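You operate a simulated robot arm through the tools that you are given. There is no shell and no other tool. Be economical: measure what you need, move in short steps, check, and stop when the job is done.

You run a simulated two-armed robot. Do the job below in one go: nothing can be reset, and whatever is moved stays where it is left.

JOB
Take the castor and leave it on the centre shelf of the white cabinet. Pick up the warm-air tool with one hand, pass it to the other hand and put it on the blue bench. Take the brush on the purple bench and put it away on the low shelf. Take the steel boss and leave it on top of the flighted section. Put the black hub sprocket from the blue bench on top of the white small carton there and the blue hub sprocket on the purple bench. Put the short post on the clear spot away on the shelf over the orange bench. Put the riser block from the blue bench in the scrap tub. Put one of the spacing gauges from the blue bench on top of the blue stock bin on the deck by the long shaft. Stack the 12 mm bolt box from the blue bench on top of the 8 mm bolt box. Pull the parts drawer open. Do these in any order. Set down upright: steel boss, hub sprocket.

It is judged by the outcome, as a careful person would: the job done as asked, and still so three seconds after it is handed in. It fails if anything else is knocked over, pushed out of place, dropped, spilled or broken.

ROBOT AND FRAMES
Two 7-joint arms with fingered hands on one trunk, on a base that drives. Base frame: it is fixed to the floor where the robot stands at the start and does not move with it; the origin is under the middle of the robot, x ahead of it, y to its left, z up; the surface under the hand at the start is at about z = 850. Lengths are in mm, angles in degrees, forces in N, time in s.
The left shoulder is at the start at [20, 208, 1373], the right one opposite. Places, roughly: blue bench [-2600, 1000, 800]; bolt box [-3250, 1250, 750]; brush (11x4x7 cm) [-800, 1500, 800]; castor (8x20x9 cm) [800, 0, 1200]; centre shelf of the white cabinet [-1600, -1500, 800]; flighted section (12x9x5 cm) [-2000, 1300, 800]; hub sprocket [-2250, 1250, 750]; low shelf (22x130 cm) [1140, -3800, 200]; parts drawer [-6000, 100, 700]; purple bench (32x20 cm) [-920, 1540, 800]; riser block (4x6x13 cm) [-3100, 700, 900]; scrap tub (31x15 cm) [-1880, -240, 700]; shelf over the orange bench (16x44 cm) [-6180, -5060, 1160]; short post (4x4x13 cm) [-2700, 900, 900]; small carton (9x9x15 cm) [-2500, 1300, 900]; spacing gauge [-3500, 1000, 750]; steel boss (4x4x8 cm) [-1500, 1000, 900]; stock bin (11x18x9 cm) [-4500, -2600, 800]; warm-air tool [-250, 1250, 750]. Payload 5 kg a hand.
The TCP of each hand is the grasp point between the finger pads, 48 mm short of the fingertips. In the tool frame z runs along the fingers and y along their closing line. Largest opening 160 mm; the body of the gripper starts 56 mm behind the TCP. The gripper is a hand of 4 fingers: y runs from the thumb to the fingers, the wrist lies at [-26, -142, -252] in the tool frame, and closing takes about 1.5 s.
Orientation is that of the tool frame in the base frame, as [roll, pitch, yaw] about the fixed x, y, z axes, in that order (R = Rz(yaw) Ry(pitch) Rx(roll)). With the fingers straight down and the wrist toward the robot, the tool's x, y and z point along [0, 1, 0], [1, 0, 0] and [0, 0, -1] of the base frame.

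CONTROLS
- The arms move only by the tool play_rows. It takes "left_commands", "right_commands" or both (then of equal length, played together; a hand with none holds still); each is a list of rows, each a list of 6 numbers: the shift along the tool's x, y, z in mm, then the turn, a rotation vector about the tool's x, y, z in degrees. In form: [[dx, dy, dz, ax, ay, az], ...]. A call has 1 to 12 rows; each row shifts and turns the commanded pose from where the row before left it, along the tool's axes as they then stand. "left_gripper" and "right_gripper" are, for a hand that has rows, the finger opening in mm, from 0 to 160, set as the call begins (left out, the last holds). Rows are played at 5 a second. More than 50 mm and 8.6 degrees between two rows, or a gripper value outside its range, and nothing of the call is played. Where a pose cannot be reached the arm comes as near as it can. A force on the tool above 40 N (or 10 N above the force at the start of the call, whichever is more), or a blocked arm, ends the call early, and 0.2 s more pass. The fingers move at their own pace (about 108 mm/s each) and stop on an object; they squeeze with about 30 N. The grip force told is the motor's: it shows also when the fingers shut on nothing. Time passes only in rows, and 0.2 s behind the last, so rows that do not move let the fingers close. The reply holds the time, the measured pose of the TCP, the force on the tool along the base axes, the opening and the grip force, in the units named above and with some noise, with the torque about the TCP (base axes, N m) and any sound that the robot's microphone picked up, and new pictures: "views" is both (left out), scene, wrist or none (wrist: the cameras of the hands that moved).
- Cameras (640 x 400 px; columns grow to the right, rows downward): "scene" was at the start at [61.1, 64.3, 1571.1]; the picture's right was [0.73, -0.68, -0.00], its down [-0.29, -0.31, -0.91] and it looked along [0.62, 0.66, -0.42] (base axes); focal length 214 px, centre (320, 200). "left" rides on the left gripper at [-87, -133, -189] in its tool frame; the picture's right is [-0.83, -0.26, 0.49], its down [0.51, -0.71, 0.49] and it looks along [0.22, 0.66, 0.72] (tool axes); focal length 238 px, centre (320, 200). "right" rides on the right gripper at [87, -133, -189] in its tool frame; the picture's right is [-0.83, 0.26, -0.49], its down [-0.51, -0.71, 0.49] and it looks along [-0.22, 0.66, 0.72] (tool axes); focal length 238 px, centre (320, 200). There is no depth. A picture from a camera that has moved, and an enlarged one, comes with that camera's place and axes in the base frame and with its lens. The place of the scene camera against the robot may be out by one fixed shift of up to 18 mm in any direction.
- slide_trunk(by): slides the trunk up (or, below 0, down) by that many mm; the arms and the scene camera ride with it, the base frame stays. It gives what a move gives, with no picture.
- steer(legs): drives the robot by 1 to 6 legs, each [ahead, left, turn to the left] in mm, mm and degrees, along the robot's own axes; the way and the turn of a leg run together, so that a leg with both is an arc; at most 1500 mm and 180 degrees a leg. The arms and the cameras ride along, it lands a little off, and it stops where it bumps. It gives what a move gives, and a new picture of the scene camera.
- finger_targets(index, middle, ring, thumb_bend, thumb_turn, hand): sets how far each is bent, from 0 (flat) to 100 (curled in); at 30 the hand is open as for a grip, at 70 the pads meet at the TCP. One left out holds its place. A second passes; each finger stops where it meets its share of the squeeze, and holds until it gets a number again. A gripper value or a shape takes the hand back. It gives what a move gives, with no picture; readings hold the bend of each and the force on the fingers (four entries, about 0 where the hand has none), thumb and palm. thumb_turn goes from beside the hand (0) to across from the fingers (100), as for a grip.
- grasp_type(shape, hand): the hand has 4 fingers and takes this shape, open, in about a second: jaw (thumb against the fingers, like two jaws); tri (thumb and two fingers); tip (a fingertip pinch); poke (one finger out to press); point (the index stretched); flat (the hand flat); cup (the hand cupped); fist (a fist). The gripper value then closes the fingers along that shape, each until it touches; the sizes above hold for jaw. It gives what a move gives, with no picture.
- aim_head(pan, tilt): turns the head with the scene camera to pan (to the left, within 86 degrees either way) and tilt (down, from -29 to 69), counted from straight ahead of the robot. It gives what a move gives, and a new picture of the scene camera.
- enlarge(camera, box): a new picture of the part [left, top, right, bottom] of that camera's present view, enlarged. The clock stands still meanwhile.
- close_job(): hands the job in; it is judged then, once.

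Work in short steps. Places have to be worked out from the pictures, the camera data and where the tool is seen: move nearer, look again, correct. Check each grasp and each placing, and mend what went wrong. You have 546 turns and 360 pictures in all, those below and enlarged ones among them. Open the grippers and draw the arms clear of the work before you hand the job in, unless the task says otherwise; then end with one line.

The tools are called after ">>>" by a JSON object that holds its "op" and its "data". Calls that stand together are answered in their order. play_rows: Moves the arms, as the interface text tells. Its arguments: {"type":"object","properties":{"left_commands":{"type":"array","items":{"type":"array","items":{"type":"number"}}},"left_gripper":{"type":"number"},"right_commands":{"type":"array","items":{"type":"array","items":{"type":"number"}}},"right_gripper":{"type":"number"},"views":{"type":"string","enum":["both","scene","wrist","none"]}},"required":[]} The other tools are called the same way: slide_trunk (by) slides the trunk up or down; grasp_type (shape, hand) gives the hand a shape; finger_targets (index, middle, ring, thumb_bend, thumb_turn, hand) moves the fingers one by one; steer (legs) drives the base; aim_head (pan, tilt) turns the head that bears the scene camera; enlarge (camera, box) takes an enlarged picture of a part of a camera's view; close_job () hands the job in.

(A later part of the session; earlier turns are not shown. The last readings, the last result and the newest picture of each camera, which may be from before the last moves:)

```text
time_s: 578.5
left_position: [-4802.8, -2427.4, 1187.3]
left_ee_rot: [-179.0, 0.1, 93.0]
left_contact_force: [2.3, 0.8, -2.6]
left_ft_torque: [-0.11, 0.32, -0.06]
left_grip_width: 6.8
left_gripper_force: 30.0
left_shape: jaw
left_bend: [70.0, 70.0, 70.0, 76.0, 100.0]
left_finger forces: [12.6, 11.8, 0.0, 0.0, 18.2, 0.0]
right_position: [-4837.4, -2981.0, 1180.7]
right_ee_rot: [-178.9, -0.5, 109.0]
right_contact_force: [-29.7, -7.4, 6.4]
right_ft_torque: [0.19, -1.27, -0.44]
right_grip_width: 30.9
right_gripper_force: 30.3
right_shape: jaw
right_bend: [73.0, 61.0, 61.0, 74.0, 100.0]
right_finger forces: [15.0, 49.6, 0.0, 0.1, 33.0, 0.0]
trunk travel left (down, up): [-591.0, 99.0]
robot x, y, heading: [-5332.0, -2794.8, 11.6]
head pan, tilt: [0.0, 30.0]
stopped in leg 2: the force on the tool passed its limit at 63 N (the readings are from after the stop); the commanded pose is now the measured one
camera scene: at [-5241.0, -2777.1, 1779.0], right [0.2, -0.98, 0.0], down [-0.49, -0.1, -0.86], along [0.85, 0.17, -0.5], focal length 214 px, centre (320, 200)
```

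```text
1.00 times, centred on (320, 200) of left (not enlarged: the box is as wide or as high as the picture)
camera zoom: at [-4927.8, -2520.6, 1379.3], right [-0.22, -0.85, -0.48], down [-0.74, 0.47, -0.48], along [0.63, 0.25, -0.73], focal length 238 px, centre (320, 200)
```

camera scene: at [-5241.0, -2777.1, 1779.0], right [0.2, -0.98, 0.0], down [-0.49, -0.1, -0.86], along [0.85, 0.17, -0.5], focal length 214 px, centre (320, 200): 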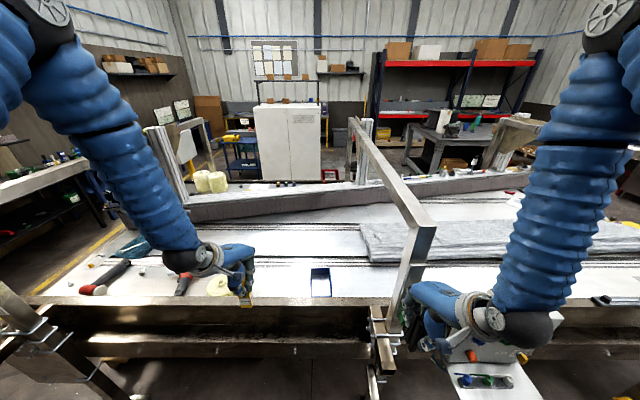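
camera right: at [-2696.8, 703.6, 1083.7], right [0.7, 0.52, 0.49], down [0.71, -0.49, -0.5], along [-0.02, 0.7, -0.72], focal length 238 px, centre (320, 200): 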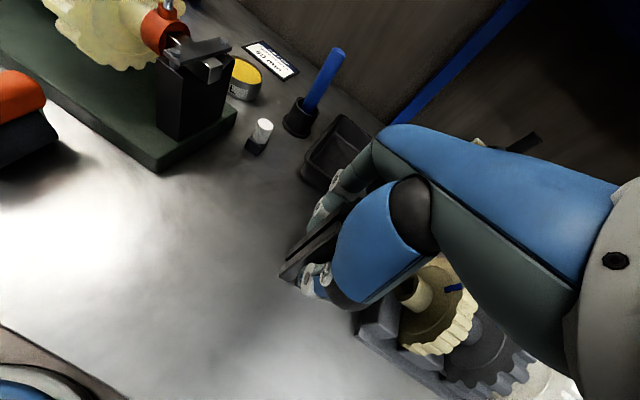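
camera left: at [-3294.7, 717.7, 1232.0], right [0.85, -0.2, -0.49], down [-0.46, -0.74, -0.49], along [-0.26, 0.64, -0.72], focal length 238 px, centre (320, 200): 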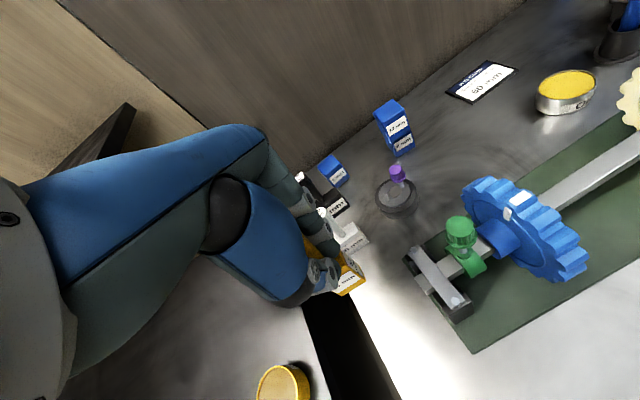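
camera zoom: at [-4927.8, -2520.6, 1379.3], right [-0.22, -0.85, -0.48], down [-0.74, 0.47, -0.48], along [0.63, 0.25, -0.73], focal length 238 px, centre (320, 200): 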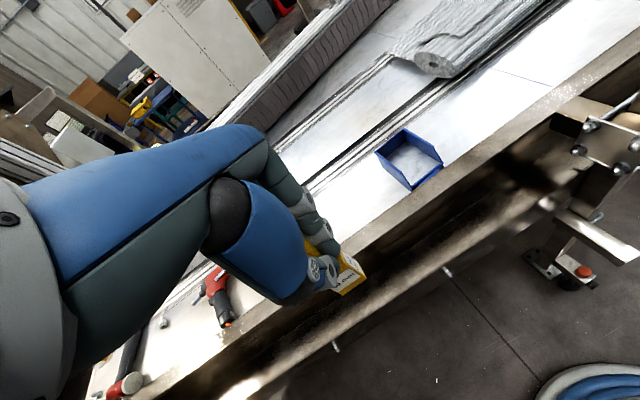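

Right hand touched the right portal upright; back off and shift left.

>>> {"op": "steer", "data": {"legs": [[-90, 0, 0], [0, 170, 0]]}}

>>> {"op": "enlarge", "data": {"camera": "right", "box": [0, 0, 640, 400]}}

```text
time_s: 580.6
left_position: [-4927.6, -2282.8, 1188.9]
left_ee_rot: [-179.2, -0.1, 93.0]
left_contact_force: [0.7, 0.5, -1.2]
left_ft_torque: [0.02, 0.09, -0.01]
left_grip_width: 6.9
left_gripper_force: 29.9
left_shape: jaw
left_bend: [70.0, 70.0, 70.0, 76.0, 100.0]
left_finger forces: [12.7, 11.9, 0.0, 0.0, 18.1, 0.1]
right_position: [-4955.9, -2835.8, 1182.3]
right_ee_rot: [-179.6, -0.4, 109.0]
right_contact_force: [0.3, -0.5, -2.3]
right_ft_torque: [0.03, 0.05, 0.03]
right_grip_width: 32.3
right_gripper_force: 29.5
right_shape: jaw
right_bend: [73.0, 59.0, 61.0, 74.0, 100.0]
right_finger forces: [17.8, 9.2, 0.0, 0.0, 27.0, 0.0]
trunk travel left (down, up): [-591.0, 99.0]
robot x, y, heading: [-5453.5, -2649.2, 11.7]
head pan, tilt: [0.0, 30.0]
camera scene: at [-5365.6, -2634.5, 1779.1], right [0.2, -0.98, 0.0], down [-0.49, -0.1, -0.87], along [0.85, 0.17, -0.5], focal length 214 px, centre (320, 200)
```

scene: 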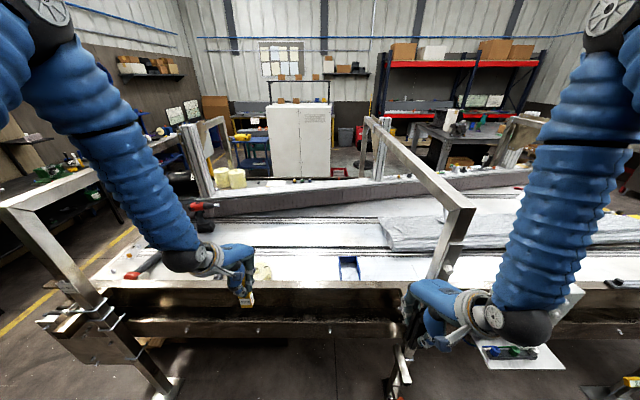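

```text
1.00 times, centred on (320, 200) of right (not enlarged: the box is as wide or as high as the picture)
camera zoom: at [-5109.1, -2797.9, 1374.2], right [0.52, -0.71, 0.48], down [-0.51, -0.71, -0.49], along [0.68, 0.01, -0.73], focal length 238 px, centre (320, 200)
```

zoom: 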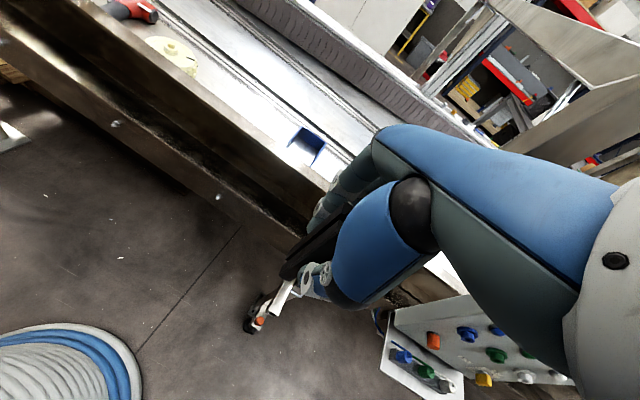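

Move forward with the base farther north, so the right hand clears the upright.

>>> {"op": "steer", "data": {"legs": [[205, 0, 0]]}}

>>> {"op": "enlarge", "data": {"camera": "left", "box": [0, 0, 640, 400]}}

```text
time_s: 582.3
left_position: [-4726.9, -2242.3, 1188.0]
left_ee_rot: [-179.2, 0.1, 93.0]
left_contact_force: [-1.0, -0.6, -2.8]
left_ft_torque: [0.01, 0.02, 0.01]
left_grip_width: 6.5
left_gripper_force: 29.8
left_shape: jaw
left_bend: [70.0, 70.0, 70.0, 76.0, 100.0]
left_finger forces: [12.7, 11.8, 0.0, 0.0, 18.1, 0.0]
right_position: [-4754.5, -2793.7, 1182.5]
right_ee_rot: [-179.7, -0.5, 108.9]
right_contact_force: [-0.2, -0.1, -2.3]
right_ft_torque: [0.04, 0.06, 0.0]
right_grip_width: 32.1
right_gripper_force: 30.1
right_shape: jaw
right_bend: [73.0, 59.0, 61.0, 74.0, 100.0]
right_finger forces: [17.9, 9.1, 0.0, 0.1, 27.0, 0.0]
trunk travel left (down, up): [-591.0, 99.0]
robot x, y, heading: [-5250.1, -2611.7, 11.9]
head pan, tilt: [0.0, 30.0]
camera scene: at [-5164.4, -2591.8, 1779.2], right [0.2, -0.98, 0.0], down [-0.49, -0.1, -0.87], along [0.85, 0.17, -0.5], focal length 214 px, centre (320, 200)
```

scene: 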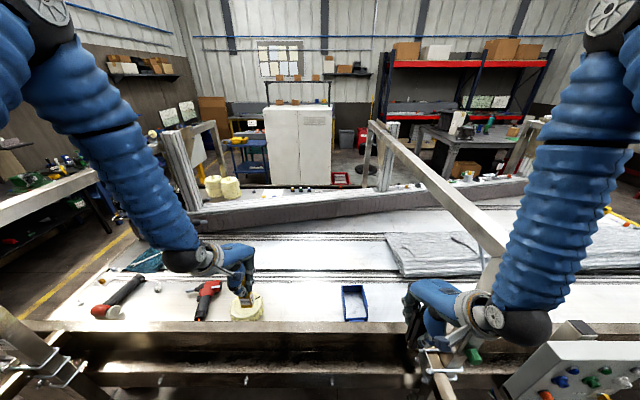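

```text
1.00 times, centred on (320, 200) of left (not enlarged: the box is as wide or as high as the picture)
camera zoom: at [-4850.7, -2335.0, 1380.7], right [-0.22, -0.85, -0.48], down [-0.74, 0.47, -0.48], along [0.63, 0.25, -0.73], focal length 238 px, centre (320, 200)
```

zoom: 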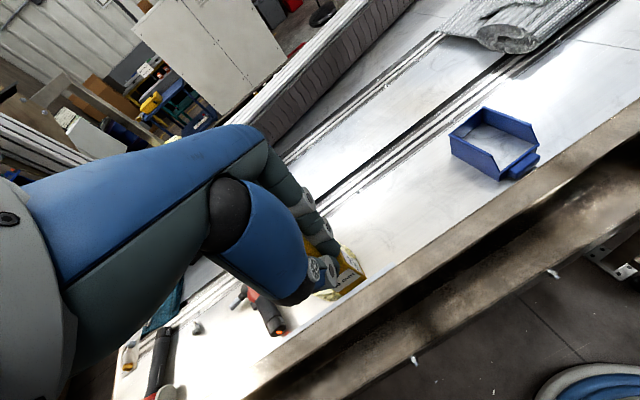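

The bin has a floor and front lip; centre ≈(-4480,-2605). Move the left hand (gauge) above it.

>>> {"op": "play_rows", "data": {"left_commands": [[-43, 24.7, 0, 0, 0, 0], [-43, 24.7, 0, 0, 0, 0], [-43, 24.7, 0, 0, 0, 0], [-43, 24.7, 0, 0, 0, 0], [-43, 24.7, 0, 0, 0, 0], [-43, 24.7, 0, 0, 0, 0], [-43, 24.7, 0, 0, 0, 0], [-43, 24.7, 0, 0, 0, 0], [-43, 24.7, 0, 0, 0, 0]], "views": "both"}}

```text
time_s: 584.3
left_position: [-4480.7, -2617.0, 1185.4]
left_ee_rot: [-179.1, 0.1, 93.2]
left_contact_force: [1.8, 1.2, -1.2]
left_ft_torque: [-0.18, 0.11, -0.06]
left_grip_width: 6.8
left_gripper_force: 30.3
left_shape: jaw
left_bend: [70.0, 70.0, 70.0, 77.0, 100.0]
left_finger forces: [11.9, 11.8, 0.0, 0.0, 17.1, 0.1]
right_position: [-4753.5, -2794.8, 1182.7]
right_ee_rot: [-179.6, -0.4, 108.9]
right_contact_force: [0.5, 0.3, -2.3]
right_ft_torque: [0.01, 0.04, 0.03]
right_grip_width: 32.6
right_gripper_force: 30.1
right_shape: jaw
right_bend: [73.0, 59.0, 61.0, 74.0, 100.0]
right_finger forces: [17.9, 9.2, 0.1, 0.0, 26.8, 0.1]
trunk travel left (down, up): [-591.0, 99.0]
robot x, y, heading: [-5252.9, -2607.2, 11.6]
head pan, tilt: [0.0, 30.0]
camera scene: at [-5162.3, -2591.9, 1779.0], right [0.2, -0.98, 0.0], down [-0.49, -0.1, -0.87], along [0.85, 0.17, -0.5], focal length 214 px, centre (320, 200)
camera left: at [-4605.1, -2709.9, 1377.7], right [-0.22, -0.85, -0.48], down [-0.74, 0.47, -0.48], along [0.63, 0.25, -0.73], focal length 238 px, centre (320, 200)
```

scene: 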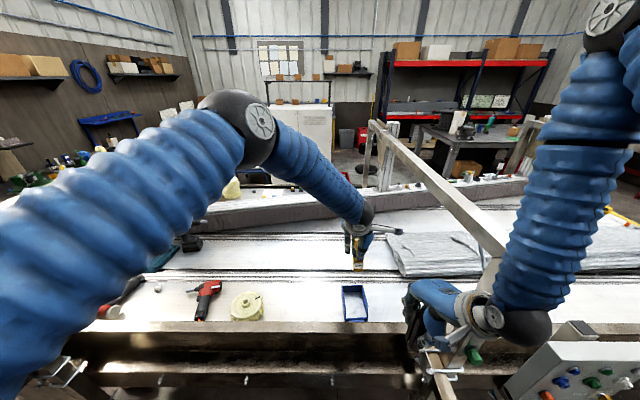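
left: 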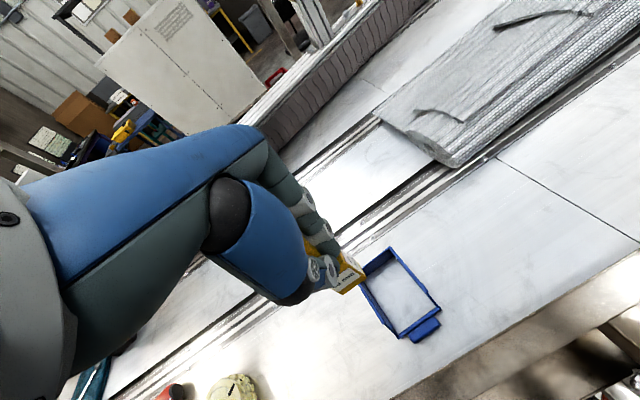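

Bin centre triangulated at ≈(-4465,-2630), rim z≈835. Adjust and descend partway.

>>> {"op": "play_rows", "data": {"left_commands": [[-25, 10, 20, 0, 0, 0], [0, 0, 45, 0, 0, 0], [0, 0, 45, 0, 0, 0], [0, 0, 45, 0, 0, 0]], "views": "wrist"}}

>>> {"op": "enlarge", "data": {"camera": "scene", "box": [300, 200, 430, 340]}}

```text
time_s: 585.3
left_position: [-4472.3, -2643.9, 1029.7]
left_ee_rot: [-179.3, 0.1, 93.0]
left_contact_force: [2.3, 0.0, 0.1]
left_ft_torque: [0.06, 0.24, -0.08]
left_grip_width: 6.6
left_gripper_force: 30.0
left_shape: jaw
left_bend: [70.0, 70.0, 70.0, 77.0, 100.0]
left_finger forces: [12.1, 12.0, 0.0, 0.0, 17.1, 0.0]
right_position: [-4753.5, -2794.5, 1182.8]
right_ee_rot: [-179.6, -0.4, 108.9]
right_contact_force: [-0.3, -1.0, -2.3]
right_ft_torque: [0.06, 0.08, -0.01]
right_grip_width: 32.3
right_gripper_force: 30.1
right_shape: jaw
right_bend: [73.0, 59.0, 61.0, 74.0, 100.0]
right_finger forces: [18.0, 9.2, 0.0, 0.1, 27.0, 0.1]
trunk travel left (down, up): [-591.0, 99.0]
robot x, y, heading: [-5251.9, -2607.9, 11.5]
head pan, tilt: [0.0, 30.0]
camera left: at [-4596.0, -2736.3, 1221.0], right [-0.22, -0.85, -0.48], down [-0.74, 0.47, -0.48], along [0.63, 0.25, -0.73], focal length 238 px, centre (320, 200)
```

left: 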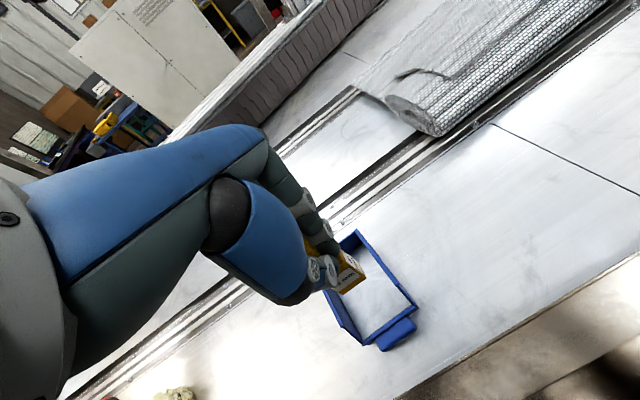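

```text
2.86 times, centred on (365, 270) of scene
camera zoom: at [-5162.3, -2592.4, 1779.0], right [0.2, -0.98, 0.0], down [-0.49, -0.1, -0.87], along [0.85, 0.17, -0.5], focal length 613 px, centre (191, 0)
```

zoom: 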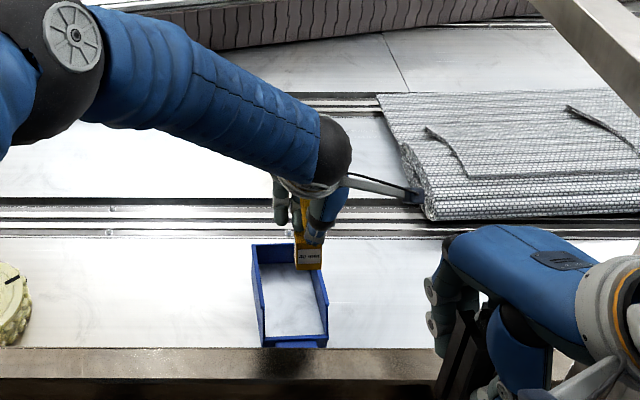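

Projected landing is centred in the bin. Descend to just above the rim, then carefully on.

>>> {"op": "play_rows", "data": {"left_commands": [[0, 0, 35, 0, 0, 0], [0, 0, 25, 0, 0, 0]], "views": "wrist"}}

>>> {"op": "enlarge", "data": {"camera": "scene", "box": [320, 240, 410, 330]}}

```text
time_s: 585.9
left_position: [-4473.7, -2641.1, 968.0]
left_ee_rot: [-179.3, 0.0, 93.0]
left_contact_force: [2.1, 0.1, -0.3]
left_ft_torque: [0.02, 0.15, -0.01]
left_grip_width: 6.8
left_gripper_force: 29.9
left_shape: jaw
left_bend: [70.0, 70.0, 70.0, 77.0, 100.0]
left_finger forces: [11.9, 12.1, 0.0, 0.1, 17.0, 0.1]
right_position: [-4755.0, -2794.6, 1184.6]
right_ee_rot: [-179.5, -0.4, 108.9]
right_contact_force: [1.1, 0.2, -2.0]
right_ft_torque: [-0.03, 0.01, 0.03]
right_grip_width: 32.4
right_gripper_force: 30.1
right_shape: jaw
right_bend: [73.0, 59.0, 61.0, 74.0, 100.0]
right_finger forces: [17.9, 9.3, 0.0, 0.0, 26.9, 0.0]
trunk travel left (down, up): [-591.0, 99.0]
robot x, y, heading: [-5252.3, -2608.6, 11.6]
head pan, tilt: [0.0, 30.0]
camera left: at [-4599.1, -2735.9, 1160.7], right [-0.22, -0.85, -0.48], down [-0.74, 0.47, -0.48], along [0.63, 0.25, -0.73], focal length 238 px, centre (320, 200)
```

left: 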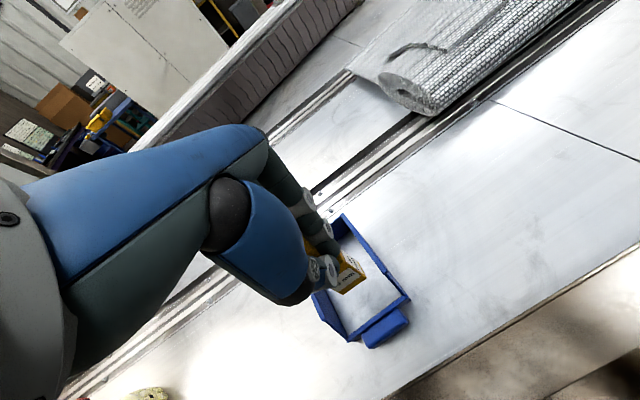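

```text
4.44 times, centred on (365, 285) of scene
camera zoom: at [-5163.3, -2591.6, 1779.1], right [0.2, -0.98, 0.0], down [-0.49, -0.1, -0.87], along [0.85, 0.17, -0.5], focal length 953 px, centre (120, -178)
```

zoom: 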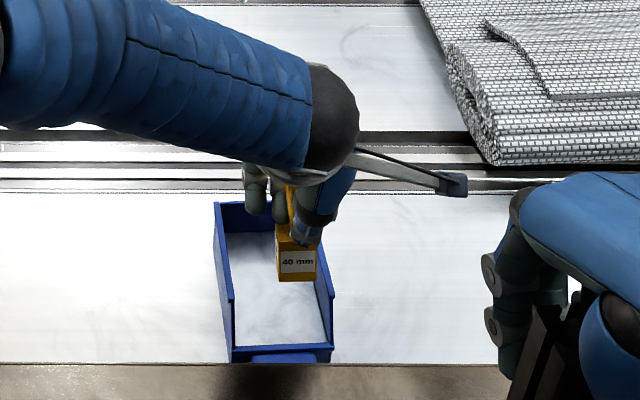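

The gauge sits ~20 mm right of the bin's midline; shift left 20 and continue down.

>>> {"op": "play_rows", "data": {"left_commands": [[20, -6, 0, 0, 0, 0], [0, 0, 25, 0, 0, 0], [0, 0, 20, 0, 0, 0]], "views": "none"}}

>>> {"op": "enlarge", "data": {"camera": "scene", "box": [320, 240, 410, 330]}}

```text
time_s: 586.7
left_position: [-4474.2, -2624.7, 941.2]
left_ee_rot: [179.9, 0.2, 93.0]
left_contact_force: [-6.4, -0.8, 25.0]
left_ft_torque: [0.12, 1.0, 0.09]
left_grip_width: 8.2
left_gripper_force: 30.0
left_shape: jaw
left_bend: [70.0, 70.0, 70.0, 77.0, 100.0]
left_finger forces: [21.2, 21.1, 0.1, 0.1, 30.8, 0.0]
right_position: [-4754.4, -2794.2, 1184.7]
right_ee_rot: [-179.7, -0.3, 108.8]
right_contact_force: [1.4, -0.1, -2.1]
right_ft_torque: [-0.02, 0.08, 0.03]
right_grip_width: 32.2
right_gripper_force: 30.6
right_shape: jaw
right_bend: [73.0, 59.0, 61.0, 74.0, 100.0]
right_finger forces: [17.9, 9.2, 0.0, 0.0, 26.9, 0.1]
trunk travel left (down, up): [-591.0, 99.0]
robot x, y, heading: [-5250.8, -2608.0, 11.7]
head pan, tilt: [0.0, 30.0]
stopped in row 3 (left hand): the force on the tool passed its limit at 62 N (the readings are from after the stop); the commanded pose is now the measured one
```

```text
4.44 times, centred on (365, 285) of scene
camera zoom: at [-5166.3, -2591.4, 1779.4], right [0.2, -0.98, 0.0], down [-0.49, -0.1, -0.87], along [0.85, 0.17, -0.5], focal length 953 px, centre (120, -178)
```

zoom: 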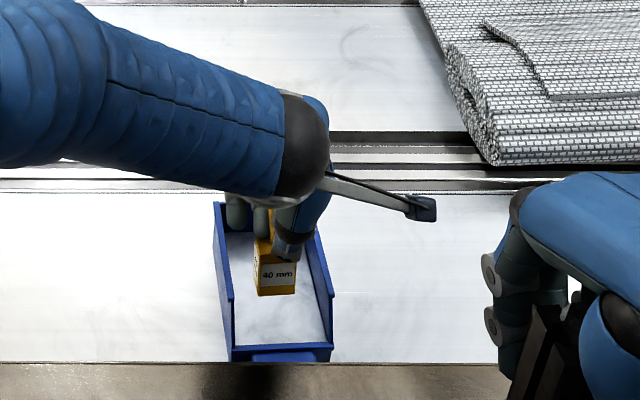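

Contact: the gauge rests on the bin's top surface (z≈830). Release carefully.

>>> {"op": "play_rows", "data": {"left_commands": [[0, 0, -1, 0, 0, 0], [0, 0, 0, 0, 0, 0], [0, 0, 0, 0, 0, 0], [0, 0, 0, 0, 0, 0]], "left_gripper": 50, "views": "none"}}

>>> {"op": "enlarge", "data": {"camera": "scene", "box": [320, 240, 410, 330]}}

>>> {"op": "enlarge", "data": {"camera": "left", "box": [250, 180, 430, 350]}}

```text
time_s: 587.7
left_position: [-4475.6, -2625.3, 938.7]
left_ee_rot: [-179.8, 0.2, 93.0]
left_contact_force: [0.4, 0.2, 0.0]
left_ft_torque: [-0.03, 0.0, -0.03]
left_grip_width: 49.6
left_gripper_force: 0.1
left_shape: jaw
left_bend: [74.0, 53.0, 51.0, 74.0, 100.0]
left_finger forces: [0.0, 0.2, 0.1, 0.1, 0.0, 0.0]
right_position: [-4752.9, -2794.3, 1183.2]
right_ee_rot: [-179.6, -0.4, 108.9]
right_contact_force: [-0.1, -0.2, -2.0]
right_ft_torque: [0.02, 0.02, 0.03]
right_grip_width: 32.3
right_gripper_force: 30.2
right_shape: jaw
right_bend: [73.0, 59.0, 61.0, 74.0, 100.0]
right_finger forces: [17.9, 9.1, 0.1, 0.0, 26.9, 0.0]
trunk travel left (down, up): [-591.0, 99.0]
robot x, y, heading: [-5250.0, -2609.0, 11.8]
head pan, tilt: [0.0, 30.0]
```

```text
4.44 times, centred on (365, 285) of scene
camera zoom: at [-5163.5, -2591.8, 1779.1], right [0.2, -0.98, 0.0], down [-0.49, -0.1, -0.87], along [0.85, 0.17, -0.5], focal length 953 px, centre (120, -178)
```

zoom: 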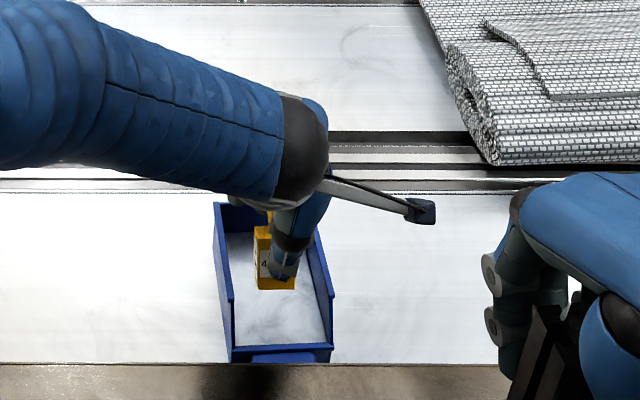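

```text
2.35 times, centred on (340, 265) of left
camera zoom: at [-4602.3, -2717.3, 1128.6], right [-0.22, -0.85, -0.48], down [-0.74, 0.47, -0.49], along [0.64, 0.25, -0.72], focal length 561 px, centre (273, 47)
```

zoom: 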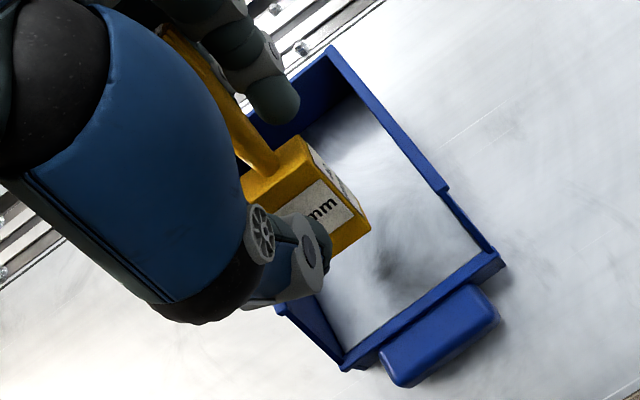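

Standing inside/on the bin. Open more and raise straight up.

>>> {"op": "play_rows", "data": {"left_commands": [[0, 0, 0, 0, 0, 0], [0, 0, 0, 0, 0, 0], [0, 0, -20, 0, 0, 0], [0, 0, -30, 0, 0, 0], [0, 0, -40, 0, 0, 0], [0, 0, -45, 0, 0, 0], [0, 0, -45, 0, 0, 0], [0, 0, -45, 0, 0, 0]], "left_gripper": 80, "views": "wrist"}}

>>> {"op": "enlarge", "data": {"camera": "left", "box": [300, 220, 460, 350]}}

```text
time_s: 589.5
left_position: [-4478.6, -2624.0, 1166.0]
left_ee_rot: [-179.7, 0.2, 93.0]
left_contact_force: [-1.9, 0.1, -2.0]
left_ft_torque: [-0.01, -0.21, 0.03]
left_grip_width: 79.7
left_gripper_force: 0.0
left_shape: jaw
left_bend: [74.0, 45.0, 42.0, 70.0, 100.0]
left_finger forces: [0.0, 0.0, 0.0, 0.0, 0.0, 0.0]
right_position: [-4756.8, -2794.6, 1184.9]
right_ee_rot: [-179.6, -0.3, 108.9]
right_contact_force: [-0.1, 0.4, -1.3]
right_ft_torque: [0.0, -0.06, -0.01]
right_grip_width: 32.0
right_gripper_force: 30.2
right_shape: jaw
right_bend: [73.0, 59.0, 61.0, 74.0, 100.0]
right_finger forces: [17.8, 9.3, 0.0, 0.0, 27.1, 0.0]
trunk travel left (down, up): [-591.0, 99.0]
robot x, y, heading: [-5251.9, -2607.3, 11.5]
head pan, tilt: [0.0, 30.0]
camera left: at [-4605.2, -2717.7, 1356.1], right [-0.22, -0.85, -0.48], down [-0.74, 0.47, -0.49], along [0.64, 0.25, -0.73], focal length 238 px, centre (320, 200)
```

left: 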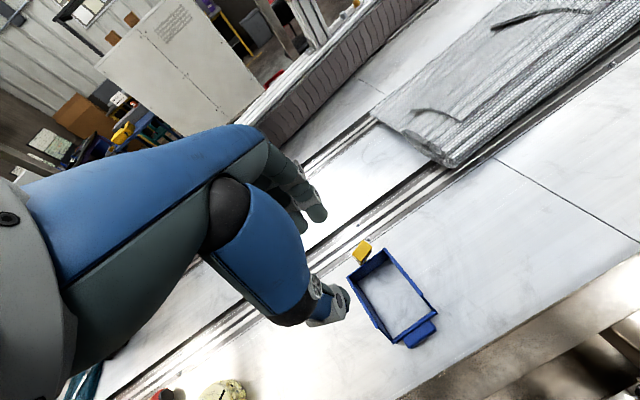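

```text
3.08 times, centred on (380, 285) of left
camera zoom: at [-4605.2, -2717.7, 1356.1], right [-0.22, -0.85, -0.48], down [-0.74, 0.47, -0.49], along [0.64, 0.25, -0.73], focal length 733 px, centre (135, -62)
```

zoom: 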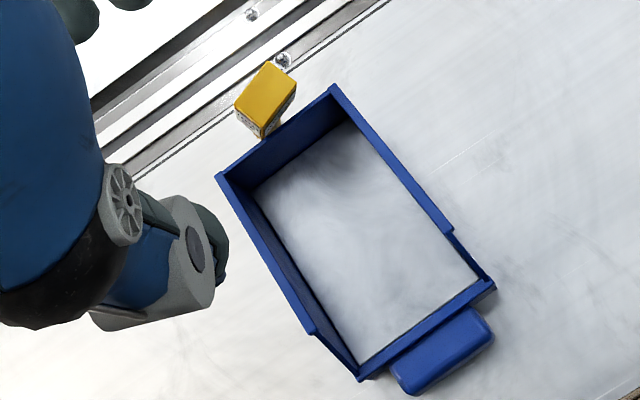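

The gauge has tipped off behind the bin. Inspect it.

>>> {"op": "enlarge", "data": {"camera": "scene", "box": [310, 230, 420, 330]}}

>>> {"op": "enlarge", "data": {"camera": "left", "box": [335, 225, 405, 275]}}

```text
4.00 times, centred on (365, 280) of scene
camera zoom: at [-5165.6, -2591.5, 1779.3], right [0.2, -0.98, 0.0], down [-0.49, -0.1, -0.87], along [0.85, 0.17, -0.5], focal length 858 px, centre (140, -120)
```

zoom: 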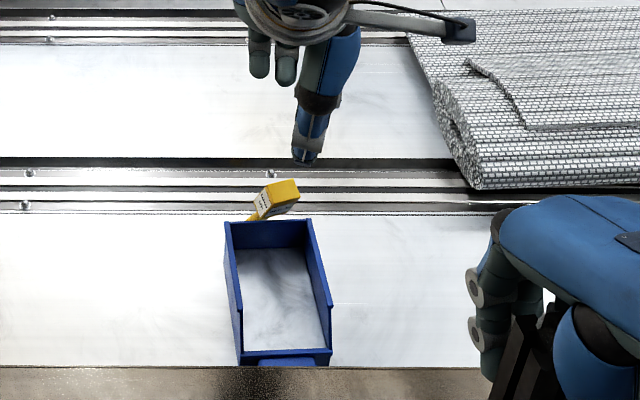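

```text
8.00 times, centred on (370, 250) of left
camera zoom: at [-4605.2, -2717.7, 1356.1], right [-0.22, -0.85, -0.48], down [-0.74, 0.47, -0.49], along [0.64, 0.25, -0.73], focal length 1907 px, centre (-80, -200)
```

zoom: 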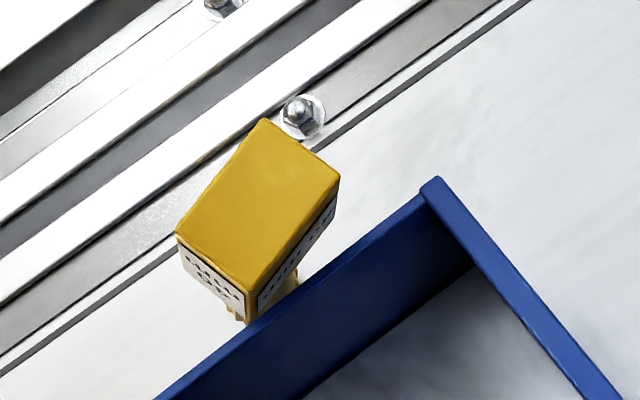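

The curled index hooked the handle while rising, and the gauge now leans upside-down behind the bin. I'll pick it up by its block: rotate the hand and move above it.

>>> {"op": "play_rows", "data": {"left_commands": [[0, 0, 0, 0, 0, -8.6], [0, 0, 0, 0, 0, -8.6], [0, 0, 0, 0, 0, -8.6], [-14, 36, 25, 0, 0, 0], [-15, 36, 25, 0, 0, 0], [-15, 36, 25, 0, 0, 0], [0, 0, 40, 0, 0, 0], [0, 0, 40, 0, 0, 0]], "left_gripper": 110, "views": "both"}}

>>> {"op": "enlarge", "data": {"camera": "left", "box": [270, 200, 430, 330]}}

```text
time_s: 591.3
left_position: [-4406.2, -2583.3, 1050.4]
left_ee_rot: [-179.8, 0.4, 118.7]
left_contact_force: [1.3, -0.6, 2.5]
left_ft_torque: [0.13, 0.12, -0.01]
left_grip_width: 110.0
left_gripper_force: 0.0
left_shape: jaw
left_bend: [27.0, 38.0, 35.0, 60.0, 99.0]
left_finger forces: [0.1, 0.1, 0.0, 0.1, 0.1, 0.0]
left hand out of reach, approached as far as the arm can: row 6, 7, 8
right_position: [-4753.2, -2791.6, 1183.4]
right_ee_rot: [-179.6, -0.3, 108.9]
right_contact_force: [0.5, 0.4, -2.2]
right_ft_torque: [-0.13, 0.03, -0.01]
right_grip_width: 32.2
right_gripper_force: 29.9
right_shape: jaw
right_bend: [73.0, 59.0, 61.0, 74.0, 100.0]
right_finger forces: [17.9, 9.2, 0.0, 0.0, 26.9, 0.1]
trunk travel left (down, up): [-591.0, 99.0]
robot x, y, heading: [-5250.8, -2612.9, 11.5]
head pan, tilt: [0.0, 30.0]
camera scene: at [-5163.3, -2589.2, 1779.0], right [0.2, -0.98, 0.0], down [-0.49, -0.1, -0.87], along [0.85, 0.17, -0.5], focal length 214 px, centre (320, 200)
camera left: at [-4479.6, -2724.6, 1240.4], right [0.17, -0.86, -0.48], down [-0.87, 0.1, -0.49], along [0.47, 0.5, -0.73], focal length 238 px, centre (320, 200)
```

scene: 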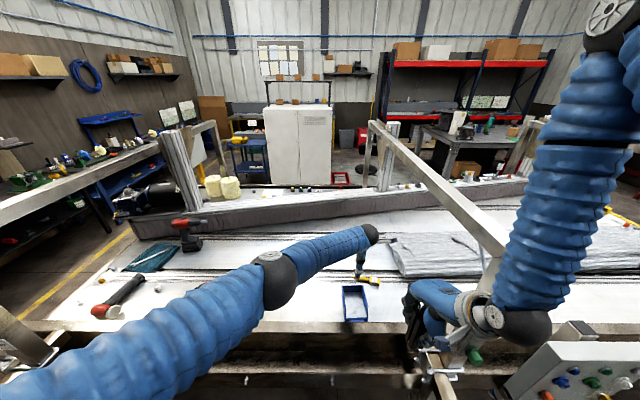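
left: 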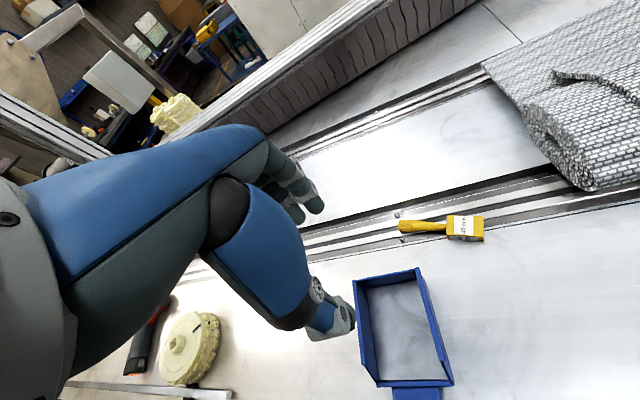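

```text
3.08 times, centred on (350, 265) of left
camera zoom: at [-4479.6, -2724.6, 1240.4], right [0.17, -0.86, -0.48], down [-0.87, 0.1, -0.49], along [0.47, 0.5, -0.73], focal length 733 px, centre (228, 0)
```

zoom: 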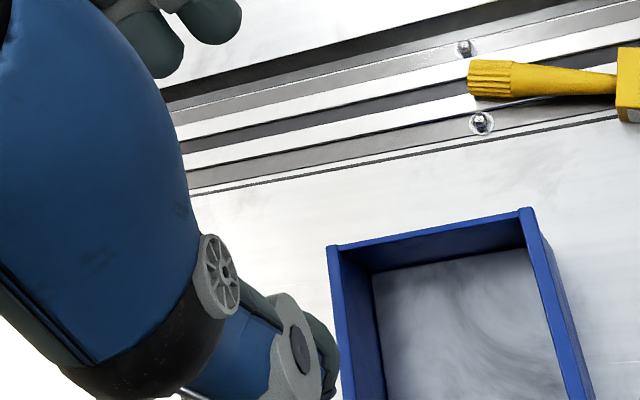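

The gauge now lies on the deck behind the bin, block to the south. I'll approach with the base turned right. First retract the left hand and tuck the right hand inward.

>>> {"op": "play_rows", "data": {"left_commands": [[0, -30, -25, 0, 0, 8.6], [0, -30, -25, 0, 0, 8.6], [0, -30, -20, 0, 0, 8.6], [40, -25, 0, 0, 0, 0], [40, -25, 0, 0, 0, 0], [40, -25, 0, 0, 0, 0], [40, -25, 0, 0, 0, 0], [40, -25, 0, 0, 0, 0]], "right_commands": [[30, -10, 0, 0, 0, 0], [30, -10, 0, 0, 0, 0], [30, -10, 0, 0, 0, 0], [20, -10, 0, 0, 0, 0], [0, 0, 0, 0, 0, 0], [0, 0, 0, 0, 0, 0], [0, 0, 0, 0, 0, 0], [0, 0, 0, 0, 0, 0]], "views": "none"}}

>>> {"op": "steer", "data": {"legs": [[0, 131, 0], [0, 0, -36.5]]}}

```text
time_s: 593.1
left_position: [-4626.4, -2425.1, 1120.8]
left_ee_rot: [-180.0, 0.2, 92.9]
left_contact_force: [-0.1, -0.5, -0.3]
left_ft_torque: [0.07, -0.03, 0.0]
left_grip_width: 110.0
left_gripper_force: 0.0
left_shape: jaw
left_bend: [27.0, 38.0, 35.0, 60.0, 99.0]
left_finger forces: [0.0, 0.0, 0.1, 0.1, 0.1, 0.0]
right_position: [-4791.9, -2692.2, 1162.3]
right_ee_rot: [-179.7, -0.3, 108.7]
right_contact_force: [-0.4, 0.7, -2.3]
right_ft_torque: [-0.04, -0.02, -0.02]
right_grip_width: 32.5
right_gripper_force: 30.0
right_shape: jaw
right_bend: [73.0, 59.0, 61.0, 74.0, 100.0]
right_finger forces: [17.6, 9.1, 0.0, 0.0, 26.7, 0.1]
right hand out of reach, approached as far as the arm can: row 1, 2, 3, 4
trunk travel left (down, up): [-591.0, 99.0]
robot x, y, heading: [-5251.1, -2609.7, 11.7]
head pan, tilt: [0.0, 30.0]
```

```text
time_s: 596.1
left_position: [-4661.8, -2691.6, 1119.5]
left_ee_rot: [-179.9, 0.3, 57.7]
left_contact_force: [-0.1, -0.9, 0.4]
left_ft_torque: [0.04, 0.01, 0.0]
left_grip_width: 110.0
left_gripper_force: 0.0
left_shape: jaw
left_bend: [27.0, 38.0, 35.0, 60.0, 99.0]
left_finger forces: [0.0, 0.0, 0.1, 0.0, 0.1, 0.0]
right_position: [-4950.3, -2814.3, 1162.1]
right_ee_rot: [-179.6, -0.3, 73.5]
right_contact_force: [-0.7, -0.9, -1.0]
right_ft_torque: [0.04, -0.02, 0.01]
right_grip_width: 32.1
right_gripper_force: 30.0
right_shape: jaw
right_bend: [73.0, 59.0, 61.0, 74.0, 100.0]
right_finger forces: [17.4, 9.0, 0.0, 0.0, 26.3, 0.1]
trunk travel left (down, up): [-591.0, 99.0]
robot x, y, heading: [-5277.3, -2477.7, -23.6]
head pan, tilt: [0.0, 30.0]
camera scene: at [-5197.4, -2523.9, 1779.2], right [-0.4, -0.92, 0.0], down [-0.46, 0.2, -0.87], along [0.79, -0.35, -0.5], focal length 214 px, centre (320, 200)
```

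scene: 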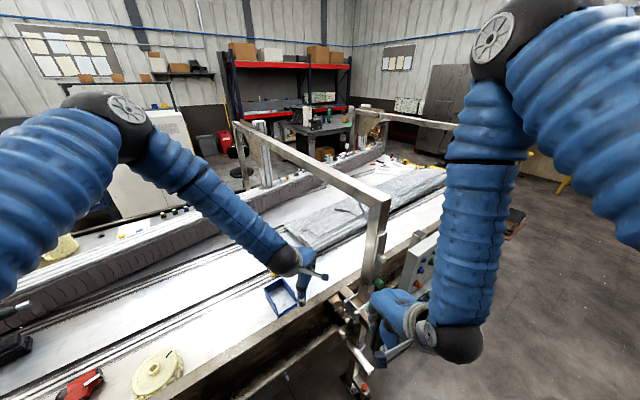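

Move into place for the left hand.

>>> {"op": "steer", "data": {"legs": [[137, 88, 0]]}}

>>> {"op": "enlarge", "data": {"camera": "left", "box": [0, 0, 640, 400]}}

```text
time_s: 597.5
left_position: [-4502.3, -2668.2, 1121.2]
left_ee_rot: [180.0, 0.3, 57.5]
left_contact_force: [-0.7, -0.6, 0.5]
left_ft_torque: [0.02, -0.01, 0.01]
left_grip_width: 110.3
left_gripper_force: 0.1
left_shape: jaw
left_bend: [27.0, 38.0, 35.0, 60.0, 99.0]
left_finger forces: [0.0, 0.0, 0.0, 0.0, 0.1, 0.0]
right_position: [-4791.3, -2790.1, 1162.5]
right_ee_rot: [-179.5, -0.4, 73.4]
right_contact_force: [0.1, -0.3, -0.8]
right_ft_torque: [0.05, -0.01, 0.02]
right_grip_width: 32.4
right_gripper_force: 30.1
right_shape: jaw
right_bend: [73.0, 59.0, 61.0, 74.0, 100.0]
right_finger forces: [17.4, 9.1, 0.1, 0.0, 26.4, 0.0]
trunk travel left (down, up): [-591.0, 99.0]
robot x, y, heading: [-5118.8, -2455.9, -23.9]
head pan, tilt: [0.0, 30.0]
camera scene: at [-5037.2, -2499.0, 1779.3], right [-0.41, -0.91, 0.0], down [-0.46, 0.2, -0.87], along [0.79, -0.35, -0.5], focal length 214 px, centre (320, 200)
```

scene: 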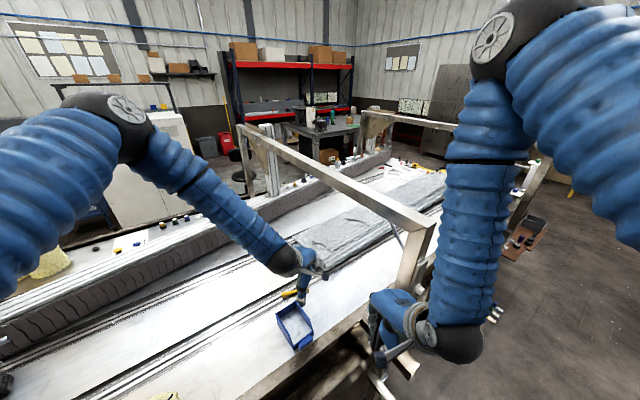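

```text
1.00 times, centred on (320, 200) of left (not enlarged: the box is as wide or as high as the picture)
camera zoom: at [-4659.2, -2670.0, 1311.3], right [-0.67, -0.57, -0.48], down [-0.33, 0.81, -0.49], along [0.67, -0.17, -0.72], focal length 238 px, centre (320, 200)
```

zoom: 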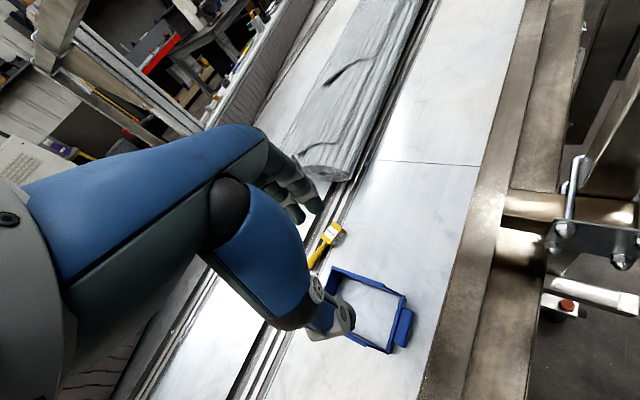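

Block centre ≈(-4283,-2730,790), gauge axis along y. Rotate the hand to close along x and move above.

>>> {"op": "play_rows", "data": {"left_commands": [[0, 0, 0, 0, 0, -8.2], [0, 0, 0, 0, 0, -8.2], [0, 0, 0, 0, 0, -8.2], [0, 0, 0, 0, 0, -8], [-12, 43, 20, 0, 0, 0], [-12, 43, 20, 0, 0, 0], [-12, 43, 20, 0, 0, 0], [-12, 43, 20, 0, 0, 0], [-14, 43, 20, 0, 0, 0], [0, 0, 45, 0, 0, 0], [0, 0, 45, 0, 0, 0]], "left_gripper": 110, "views": "wrist"}}

>>> {"op": "enlarge", "data": {"camera": "left", "box": [260, 180, 440, 320]}}

```text
time_s: 599.9
left_position: [-4283.1, -2729.9, 927.7]
left_ee_rot: [-179.9, 0.3, 90.1]
left_contact_force: [2.6, -0.5, 2.8]
left_ft_torque: [0.14, 0.29, -0.01]
left_grip_width: 109.9
left_gripper_force: 0.0
left_shape: jaw
left_bend: [27.0, 38.0, 35.0, 60.0, 99.0]
left_finger forces: [0.0, 0.0, 0.0, 0.0, 0.1, 0.1]
right_position: [-4788.7, -2790.5, 1162.0]
right_ee_rot: [-179.5, -0.5, 73.4]
right_contact_force: [0.3, -0.8, -1.1]
right_ft_torque: [0.03, 0.04, 0.05]
right_grip_width: 32.2
right_gripper_force: 29.9
right_shape: jaw
right_bend: [73.0, 59.0, 61.0, 74.0, 100.0]
right_finger forces: [17.4, 9.1, 0.0, 0.0, 26.4, 0.0]
trunk travel left (down, up): [-591.0, 99.0]
robot x, y, heading: [-5114.4, -2455.3, -24.1]
head pan, tilt: [0.0, 30.0]
camera left: at [-4414.3, -2815.9, 1118.9], right [-0.26, -0.84, -0.48], down [-0.71, 0.5, -0.49], along [0.65, 0.22, -0.73], focal length 238 px, centre (320, 200)
```

left: 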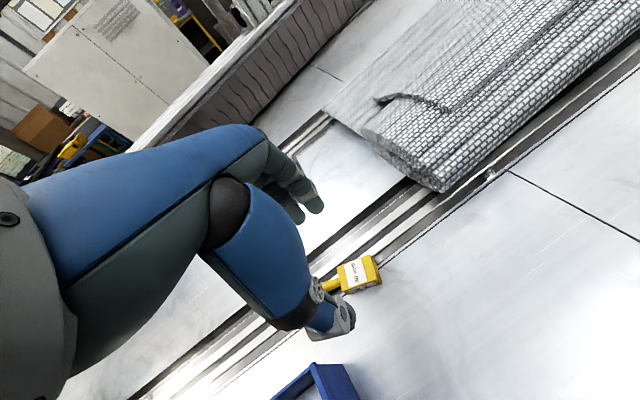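

```text
2.86 times, centred on (350, 250) of left
camera zoom: at [-4414.3, -2815.9, 1118.9], right [-0.26, -0.84, -0.48], down [-0.71, 0.5, -0.49], along [0.65, 0.22, -0.73], focal length 681 px, centre (234, 57)
```

zoom: 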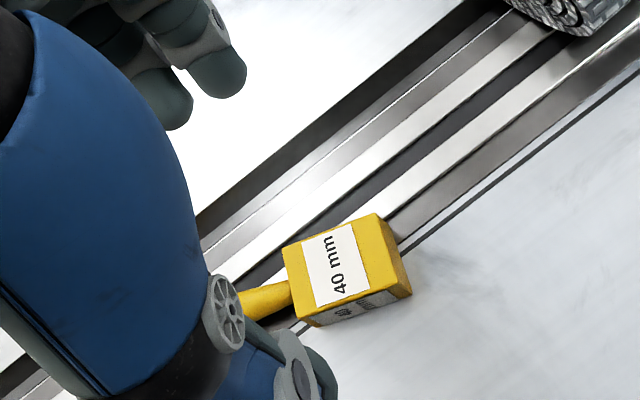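

Aligned. Descend to the block.

>>> {"op": "play_rows", "data": {"left_commands": [[-6, -3, 30, 0, 0, 0], [0, 0, 35, 0, 0, 0], [0, 0, 30, 0, 0, 0]], "left_gripper": 85, "views": "wrist"}}

```text
time_s: 600.7
left_position: [-4298.6, -2717.2, 876.6]
left_ee_rot: [-179.7, 0.2, 90.1]
left_contact_force: [-0.4, -0.7, 0.5]
left_ft_torque: [0.07, 0.08, -0.02]
left_grip_width: 84.9
left_gripper_force: 0.1
left_shape: jaw
left_bend: [74.0, 44.0, 41.0, 68.0, 100.0]
left_finger forces: [0.1, 0.0, 0.0, 0.0, 0.0, 0.0]
left hand out of reach, approached as far as the arm can: row 1, 2, 3
right_position: [-4789.1, -2789.1, 1161.9]
right_ee_rot: [-179.4, -0.3, 73.5]
right_contact_force: [0.1, 0.1, -2.3]
right_ft_torque: [-0.02, 0.04, 0.02]
right_grip_width: 32.1
right_gripper_force: 30.5
right_shape: jaw
right_bend: [73.0, 59.0, 61.0, 74.0, 100.0]
right_finger forces: [17.4, 9.1, 0.1, 0.1, 26.4, 0.0]
trunk travel left (down, up): [-591.0, 99.0]
robot x, y, heading: [-5114.0, -2453.1, -23.8]
head pan, tilt: [0.0, 30.0]
camera left: at [-4429.5, -2803.8, 1067.2], right [-0.26, -0.84, -0.48], down [-0.71, 0.5, -0.49], along [0.65, 0.22, -0.73], focal length 238 px, centre (320, 200)
```

left: 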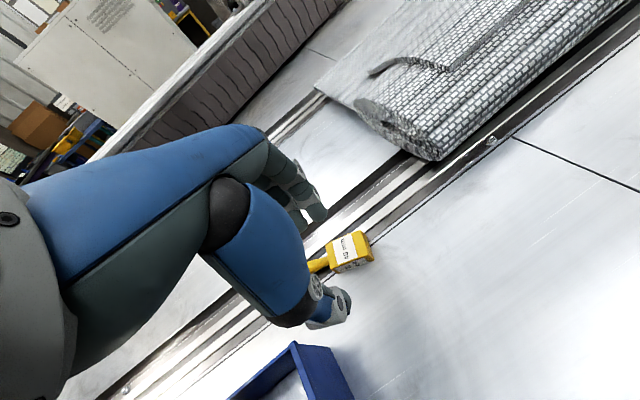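

Reach limit again; raise the hand, lower the trunk and creep the base forward.

>>> {"op": "play_rows", "data": {"left_commands": [[0, 0, -40, 0, 0, 0], [0, 0, -40, 0, 0, 0]], "views": "none"}}

>>> {"op": "slide_trunk", "data": {"by": -90}}

>>> {"op": "steer", "data": {"legs": [[40, 0, 0]]}}

>>> {"op": "enlarge", "data": {"camera": "left", "box": [260, 180, 440, 320]}}

```text
time_s: 601.3
left_position: [-4299.6, -2718.9, 959.9]
left_ee_rot: [-180.0, 0.2, 90.1]
left_contact_force: [-1.6, 0.2, -0.4]
left_ft_torque: [0.05, -0.22, 0.07]
left_grip_width: 85.4
left_gripper_force: 0.0
left_shape: jaw
left_bend: [74.0, 43.0, 40.0, 68.0, 100.0]
left_finger forces: [0.1, 0.0, 0.0, 0.0, 0.0, 0.0]
right_position: [-4792.0, -2790.6, 1162.7]
right_ee_rot: [-179.5, -0.4, 73.3]
right_contact_force: [-0.8, -0.5, -2.4]
right_ft_torque: [0.06, -0.09, 0.0]
right_grip_width: 32.3
right_gripper_force: 29.8
right_shape: jaw
right_bend: [73.0, 59.0, 61.0, 74.0, 100.0]
right_finger forces: [17.4, 9.1, 0.0, 0.0, 26.5, 0.1]
trunk travel left (down, up): [-591.0, 99.0]
robot x, y, heading: [-5117.0, -2452.5, -24.0]
head pan, tilt: [0.0, 30.0]
```

```text
time_s: 602.5
left_position: [-4297.7, -2718.2, 867.9]
left_ee_rot: [-179.8, 0.2, 90.2]
left_contact_force: [0.5, 0.0, -0.4]
left_ft_torque: [-0.01, 0.03, 0.01]
left_grip_width: 84.9
left_gripper_force: 0.0
left_shape: jaw
left_bend: [74.0, 44.0, 41.0, 68.0, 100.0]
left_finger forces: [0.0, 0.0, 0.0, 0.1, 0.1, 0.1]
right_position: [-4790.2, -2790.0, 1073.2]
right_ee_rot: [-179.5, -0.4, 73.4]
right_contact_force: [0.9, 0.3, -2.2]
right_ft_torque: [-0.04, -0.03, 0.03]
right_grip_width: 32.6
right_gripper_force: 30.0
right_shape: jaw
right_bend: [73.0, 59.0, 61.0, 74.0, 100.0]
right_finger forces: [17.3, 9.1, 0.1, 0.0, 26.5, 0.1]
trunk travel left (down, up): [-501.0, 189.0]
robot x, y, heading: [-5115.3, -2452.8, -23.8]
head pan, tilt: [0.0, 30.0]
```

```text
time_s: 603.4
left_position: [-4264.4, -2732.6, 867.6]
left_ee_rot: [-179.8, 0.2, 90.2]
left_contact_force: [-0.7, -0.7, 0.2]
left_ft_torque: [0.01, -0.04, 0.05]
left_grip_width: 85.1
left_gripper_force: 0.1
left_shape: jaw
left_bend: [74.0, 44.0, 41.0, 68.0, 100.0]
left_finger forces: [0.0, 0.0, 0.1, 0.0, 0.0, 0.0]
right_position: [-4756.2, -2805.7, 1073.2]
right_ee_rot: [-179.6, -0.3, 73.4]
right_contact_force: [-0.2, -0.2, -2.5]
right_ft_torque: [-0.01, -0.03, 0.03]
right_grip_width: 32.3
right_gripper_force: 30.0
right_shape: jaw
right_bend: [73.0, 59.0, 61.0, 74.0, 100.0]
right_finger forces: [17.3, 9.3, 0.0, 0.1, 26.6, 0.0]
trunk travel left (down, up): [-501.0, 189.0]
robot x, y, heading: [-5082.6, -2470.0, -23.9]
head pan, tilt: [0.0, 30.0]
camera scene: at [-5002.2, -2514.4, 1689.4], right [-0.4, -0.91, 0.0], down [-0.46, 0.2, -0.87], along [0.79, -0.35, -0.5], focal length 214 px, centre (320, 200)
```

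scene: 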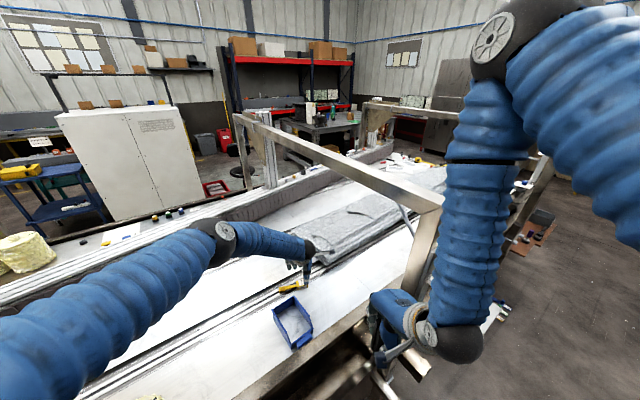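

```text
2.86 times, centred on (350, 250) of left
camera zoom: at [-4395.8, -2819.2, 1058.3], right [-0.26, -0.84, -0.48], down [-0.71, 0.5, -0.49], along [0.65, 0.22, -0.73], focal length 681 px, centre (234, 57)
```

zoom: 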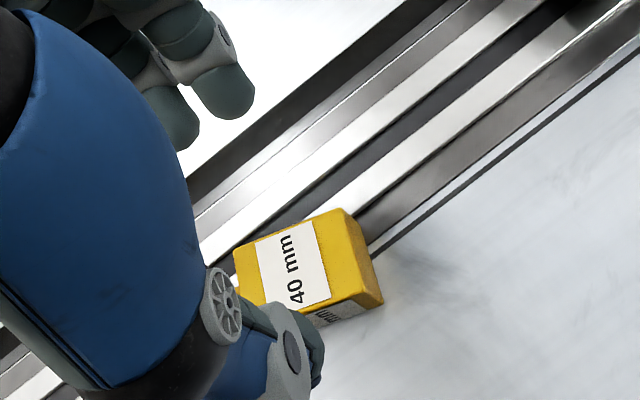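

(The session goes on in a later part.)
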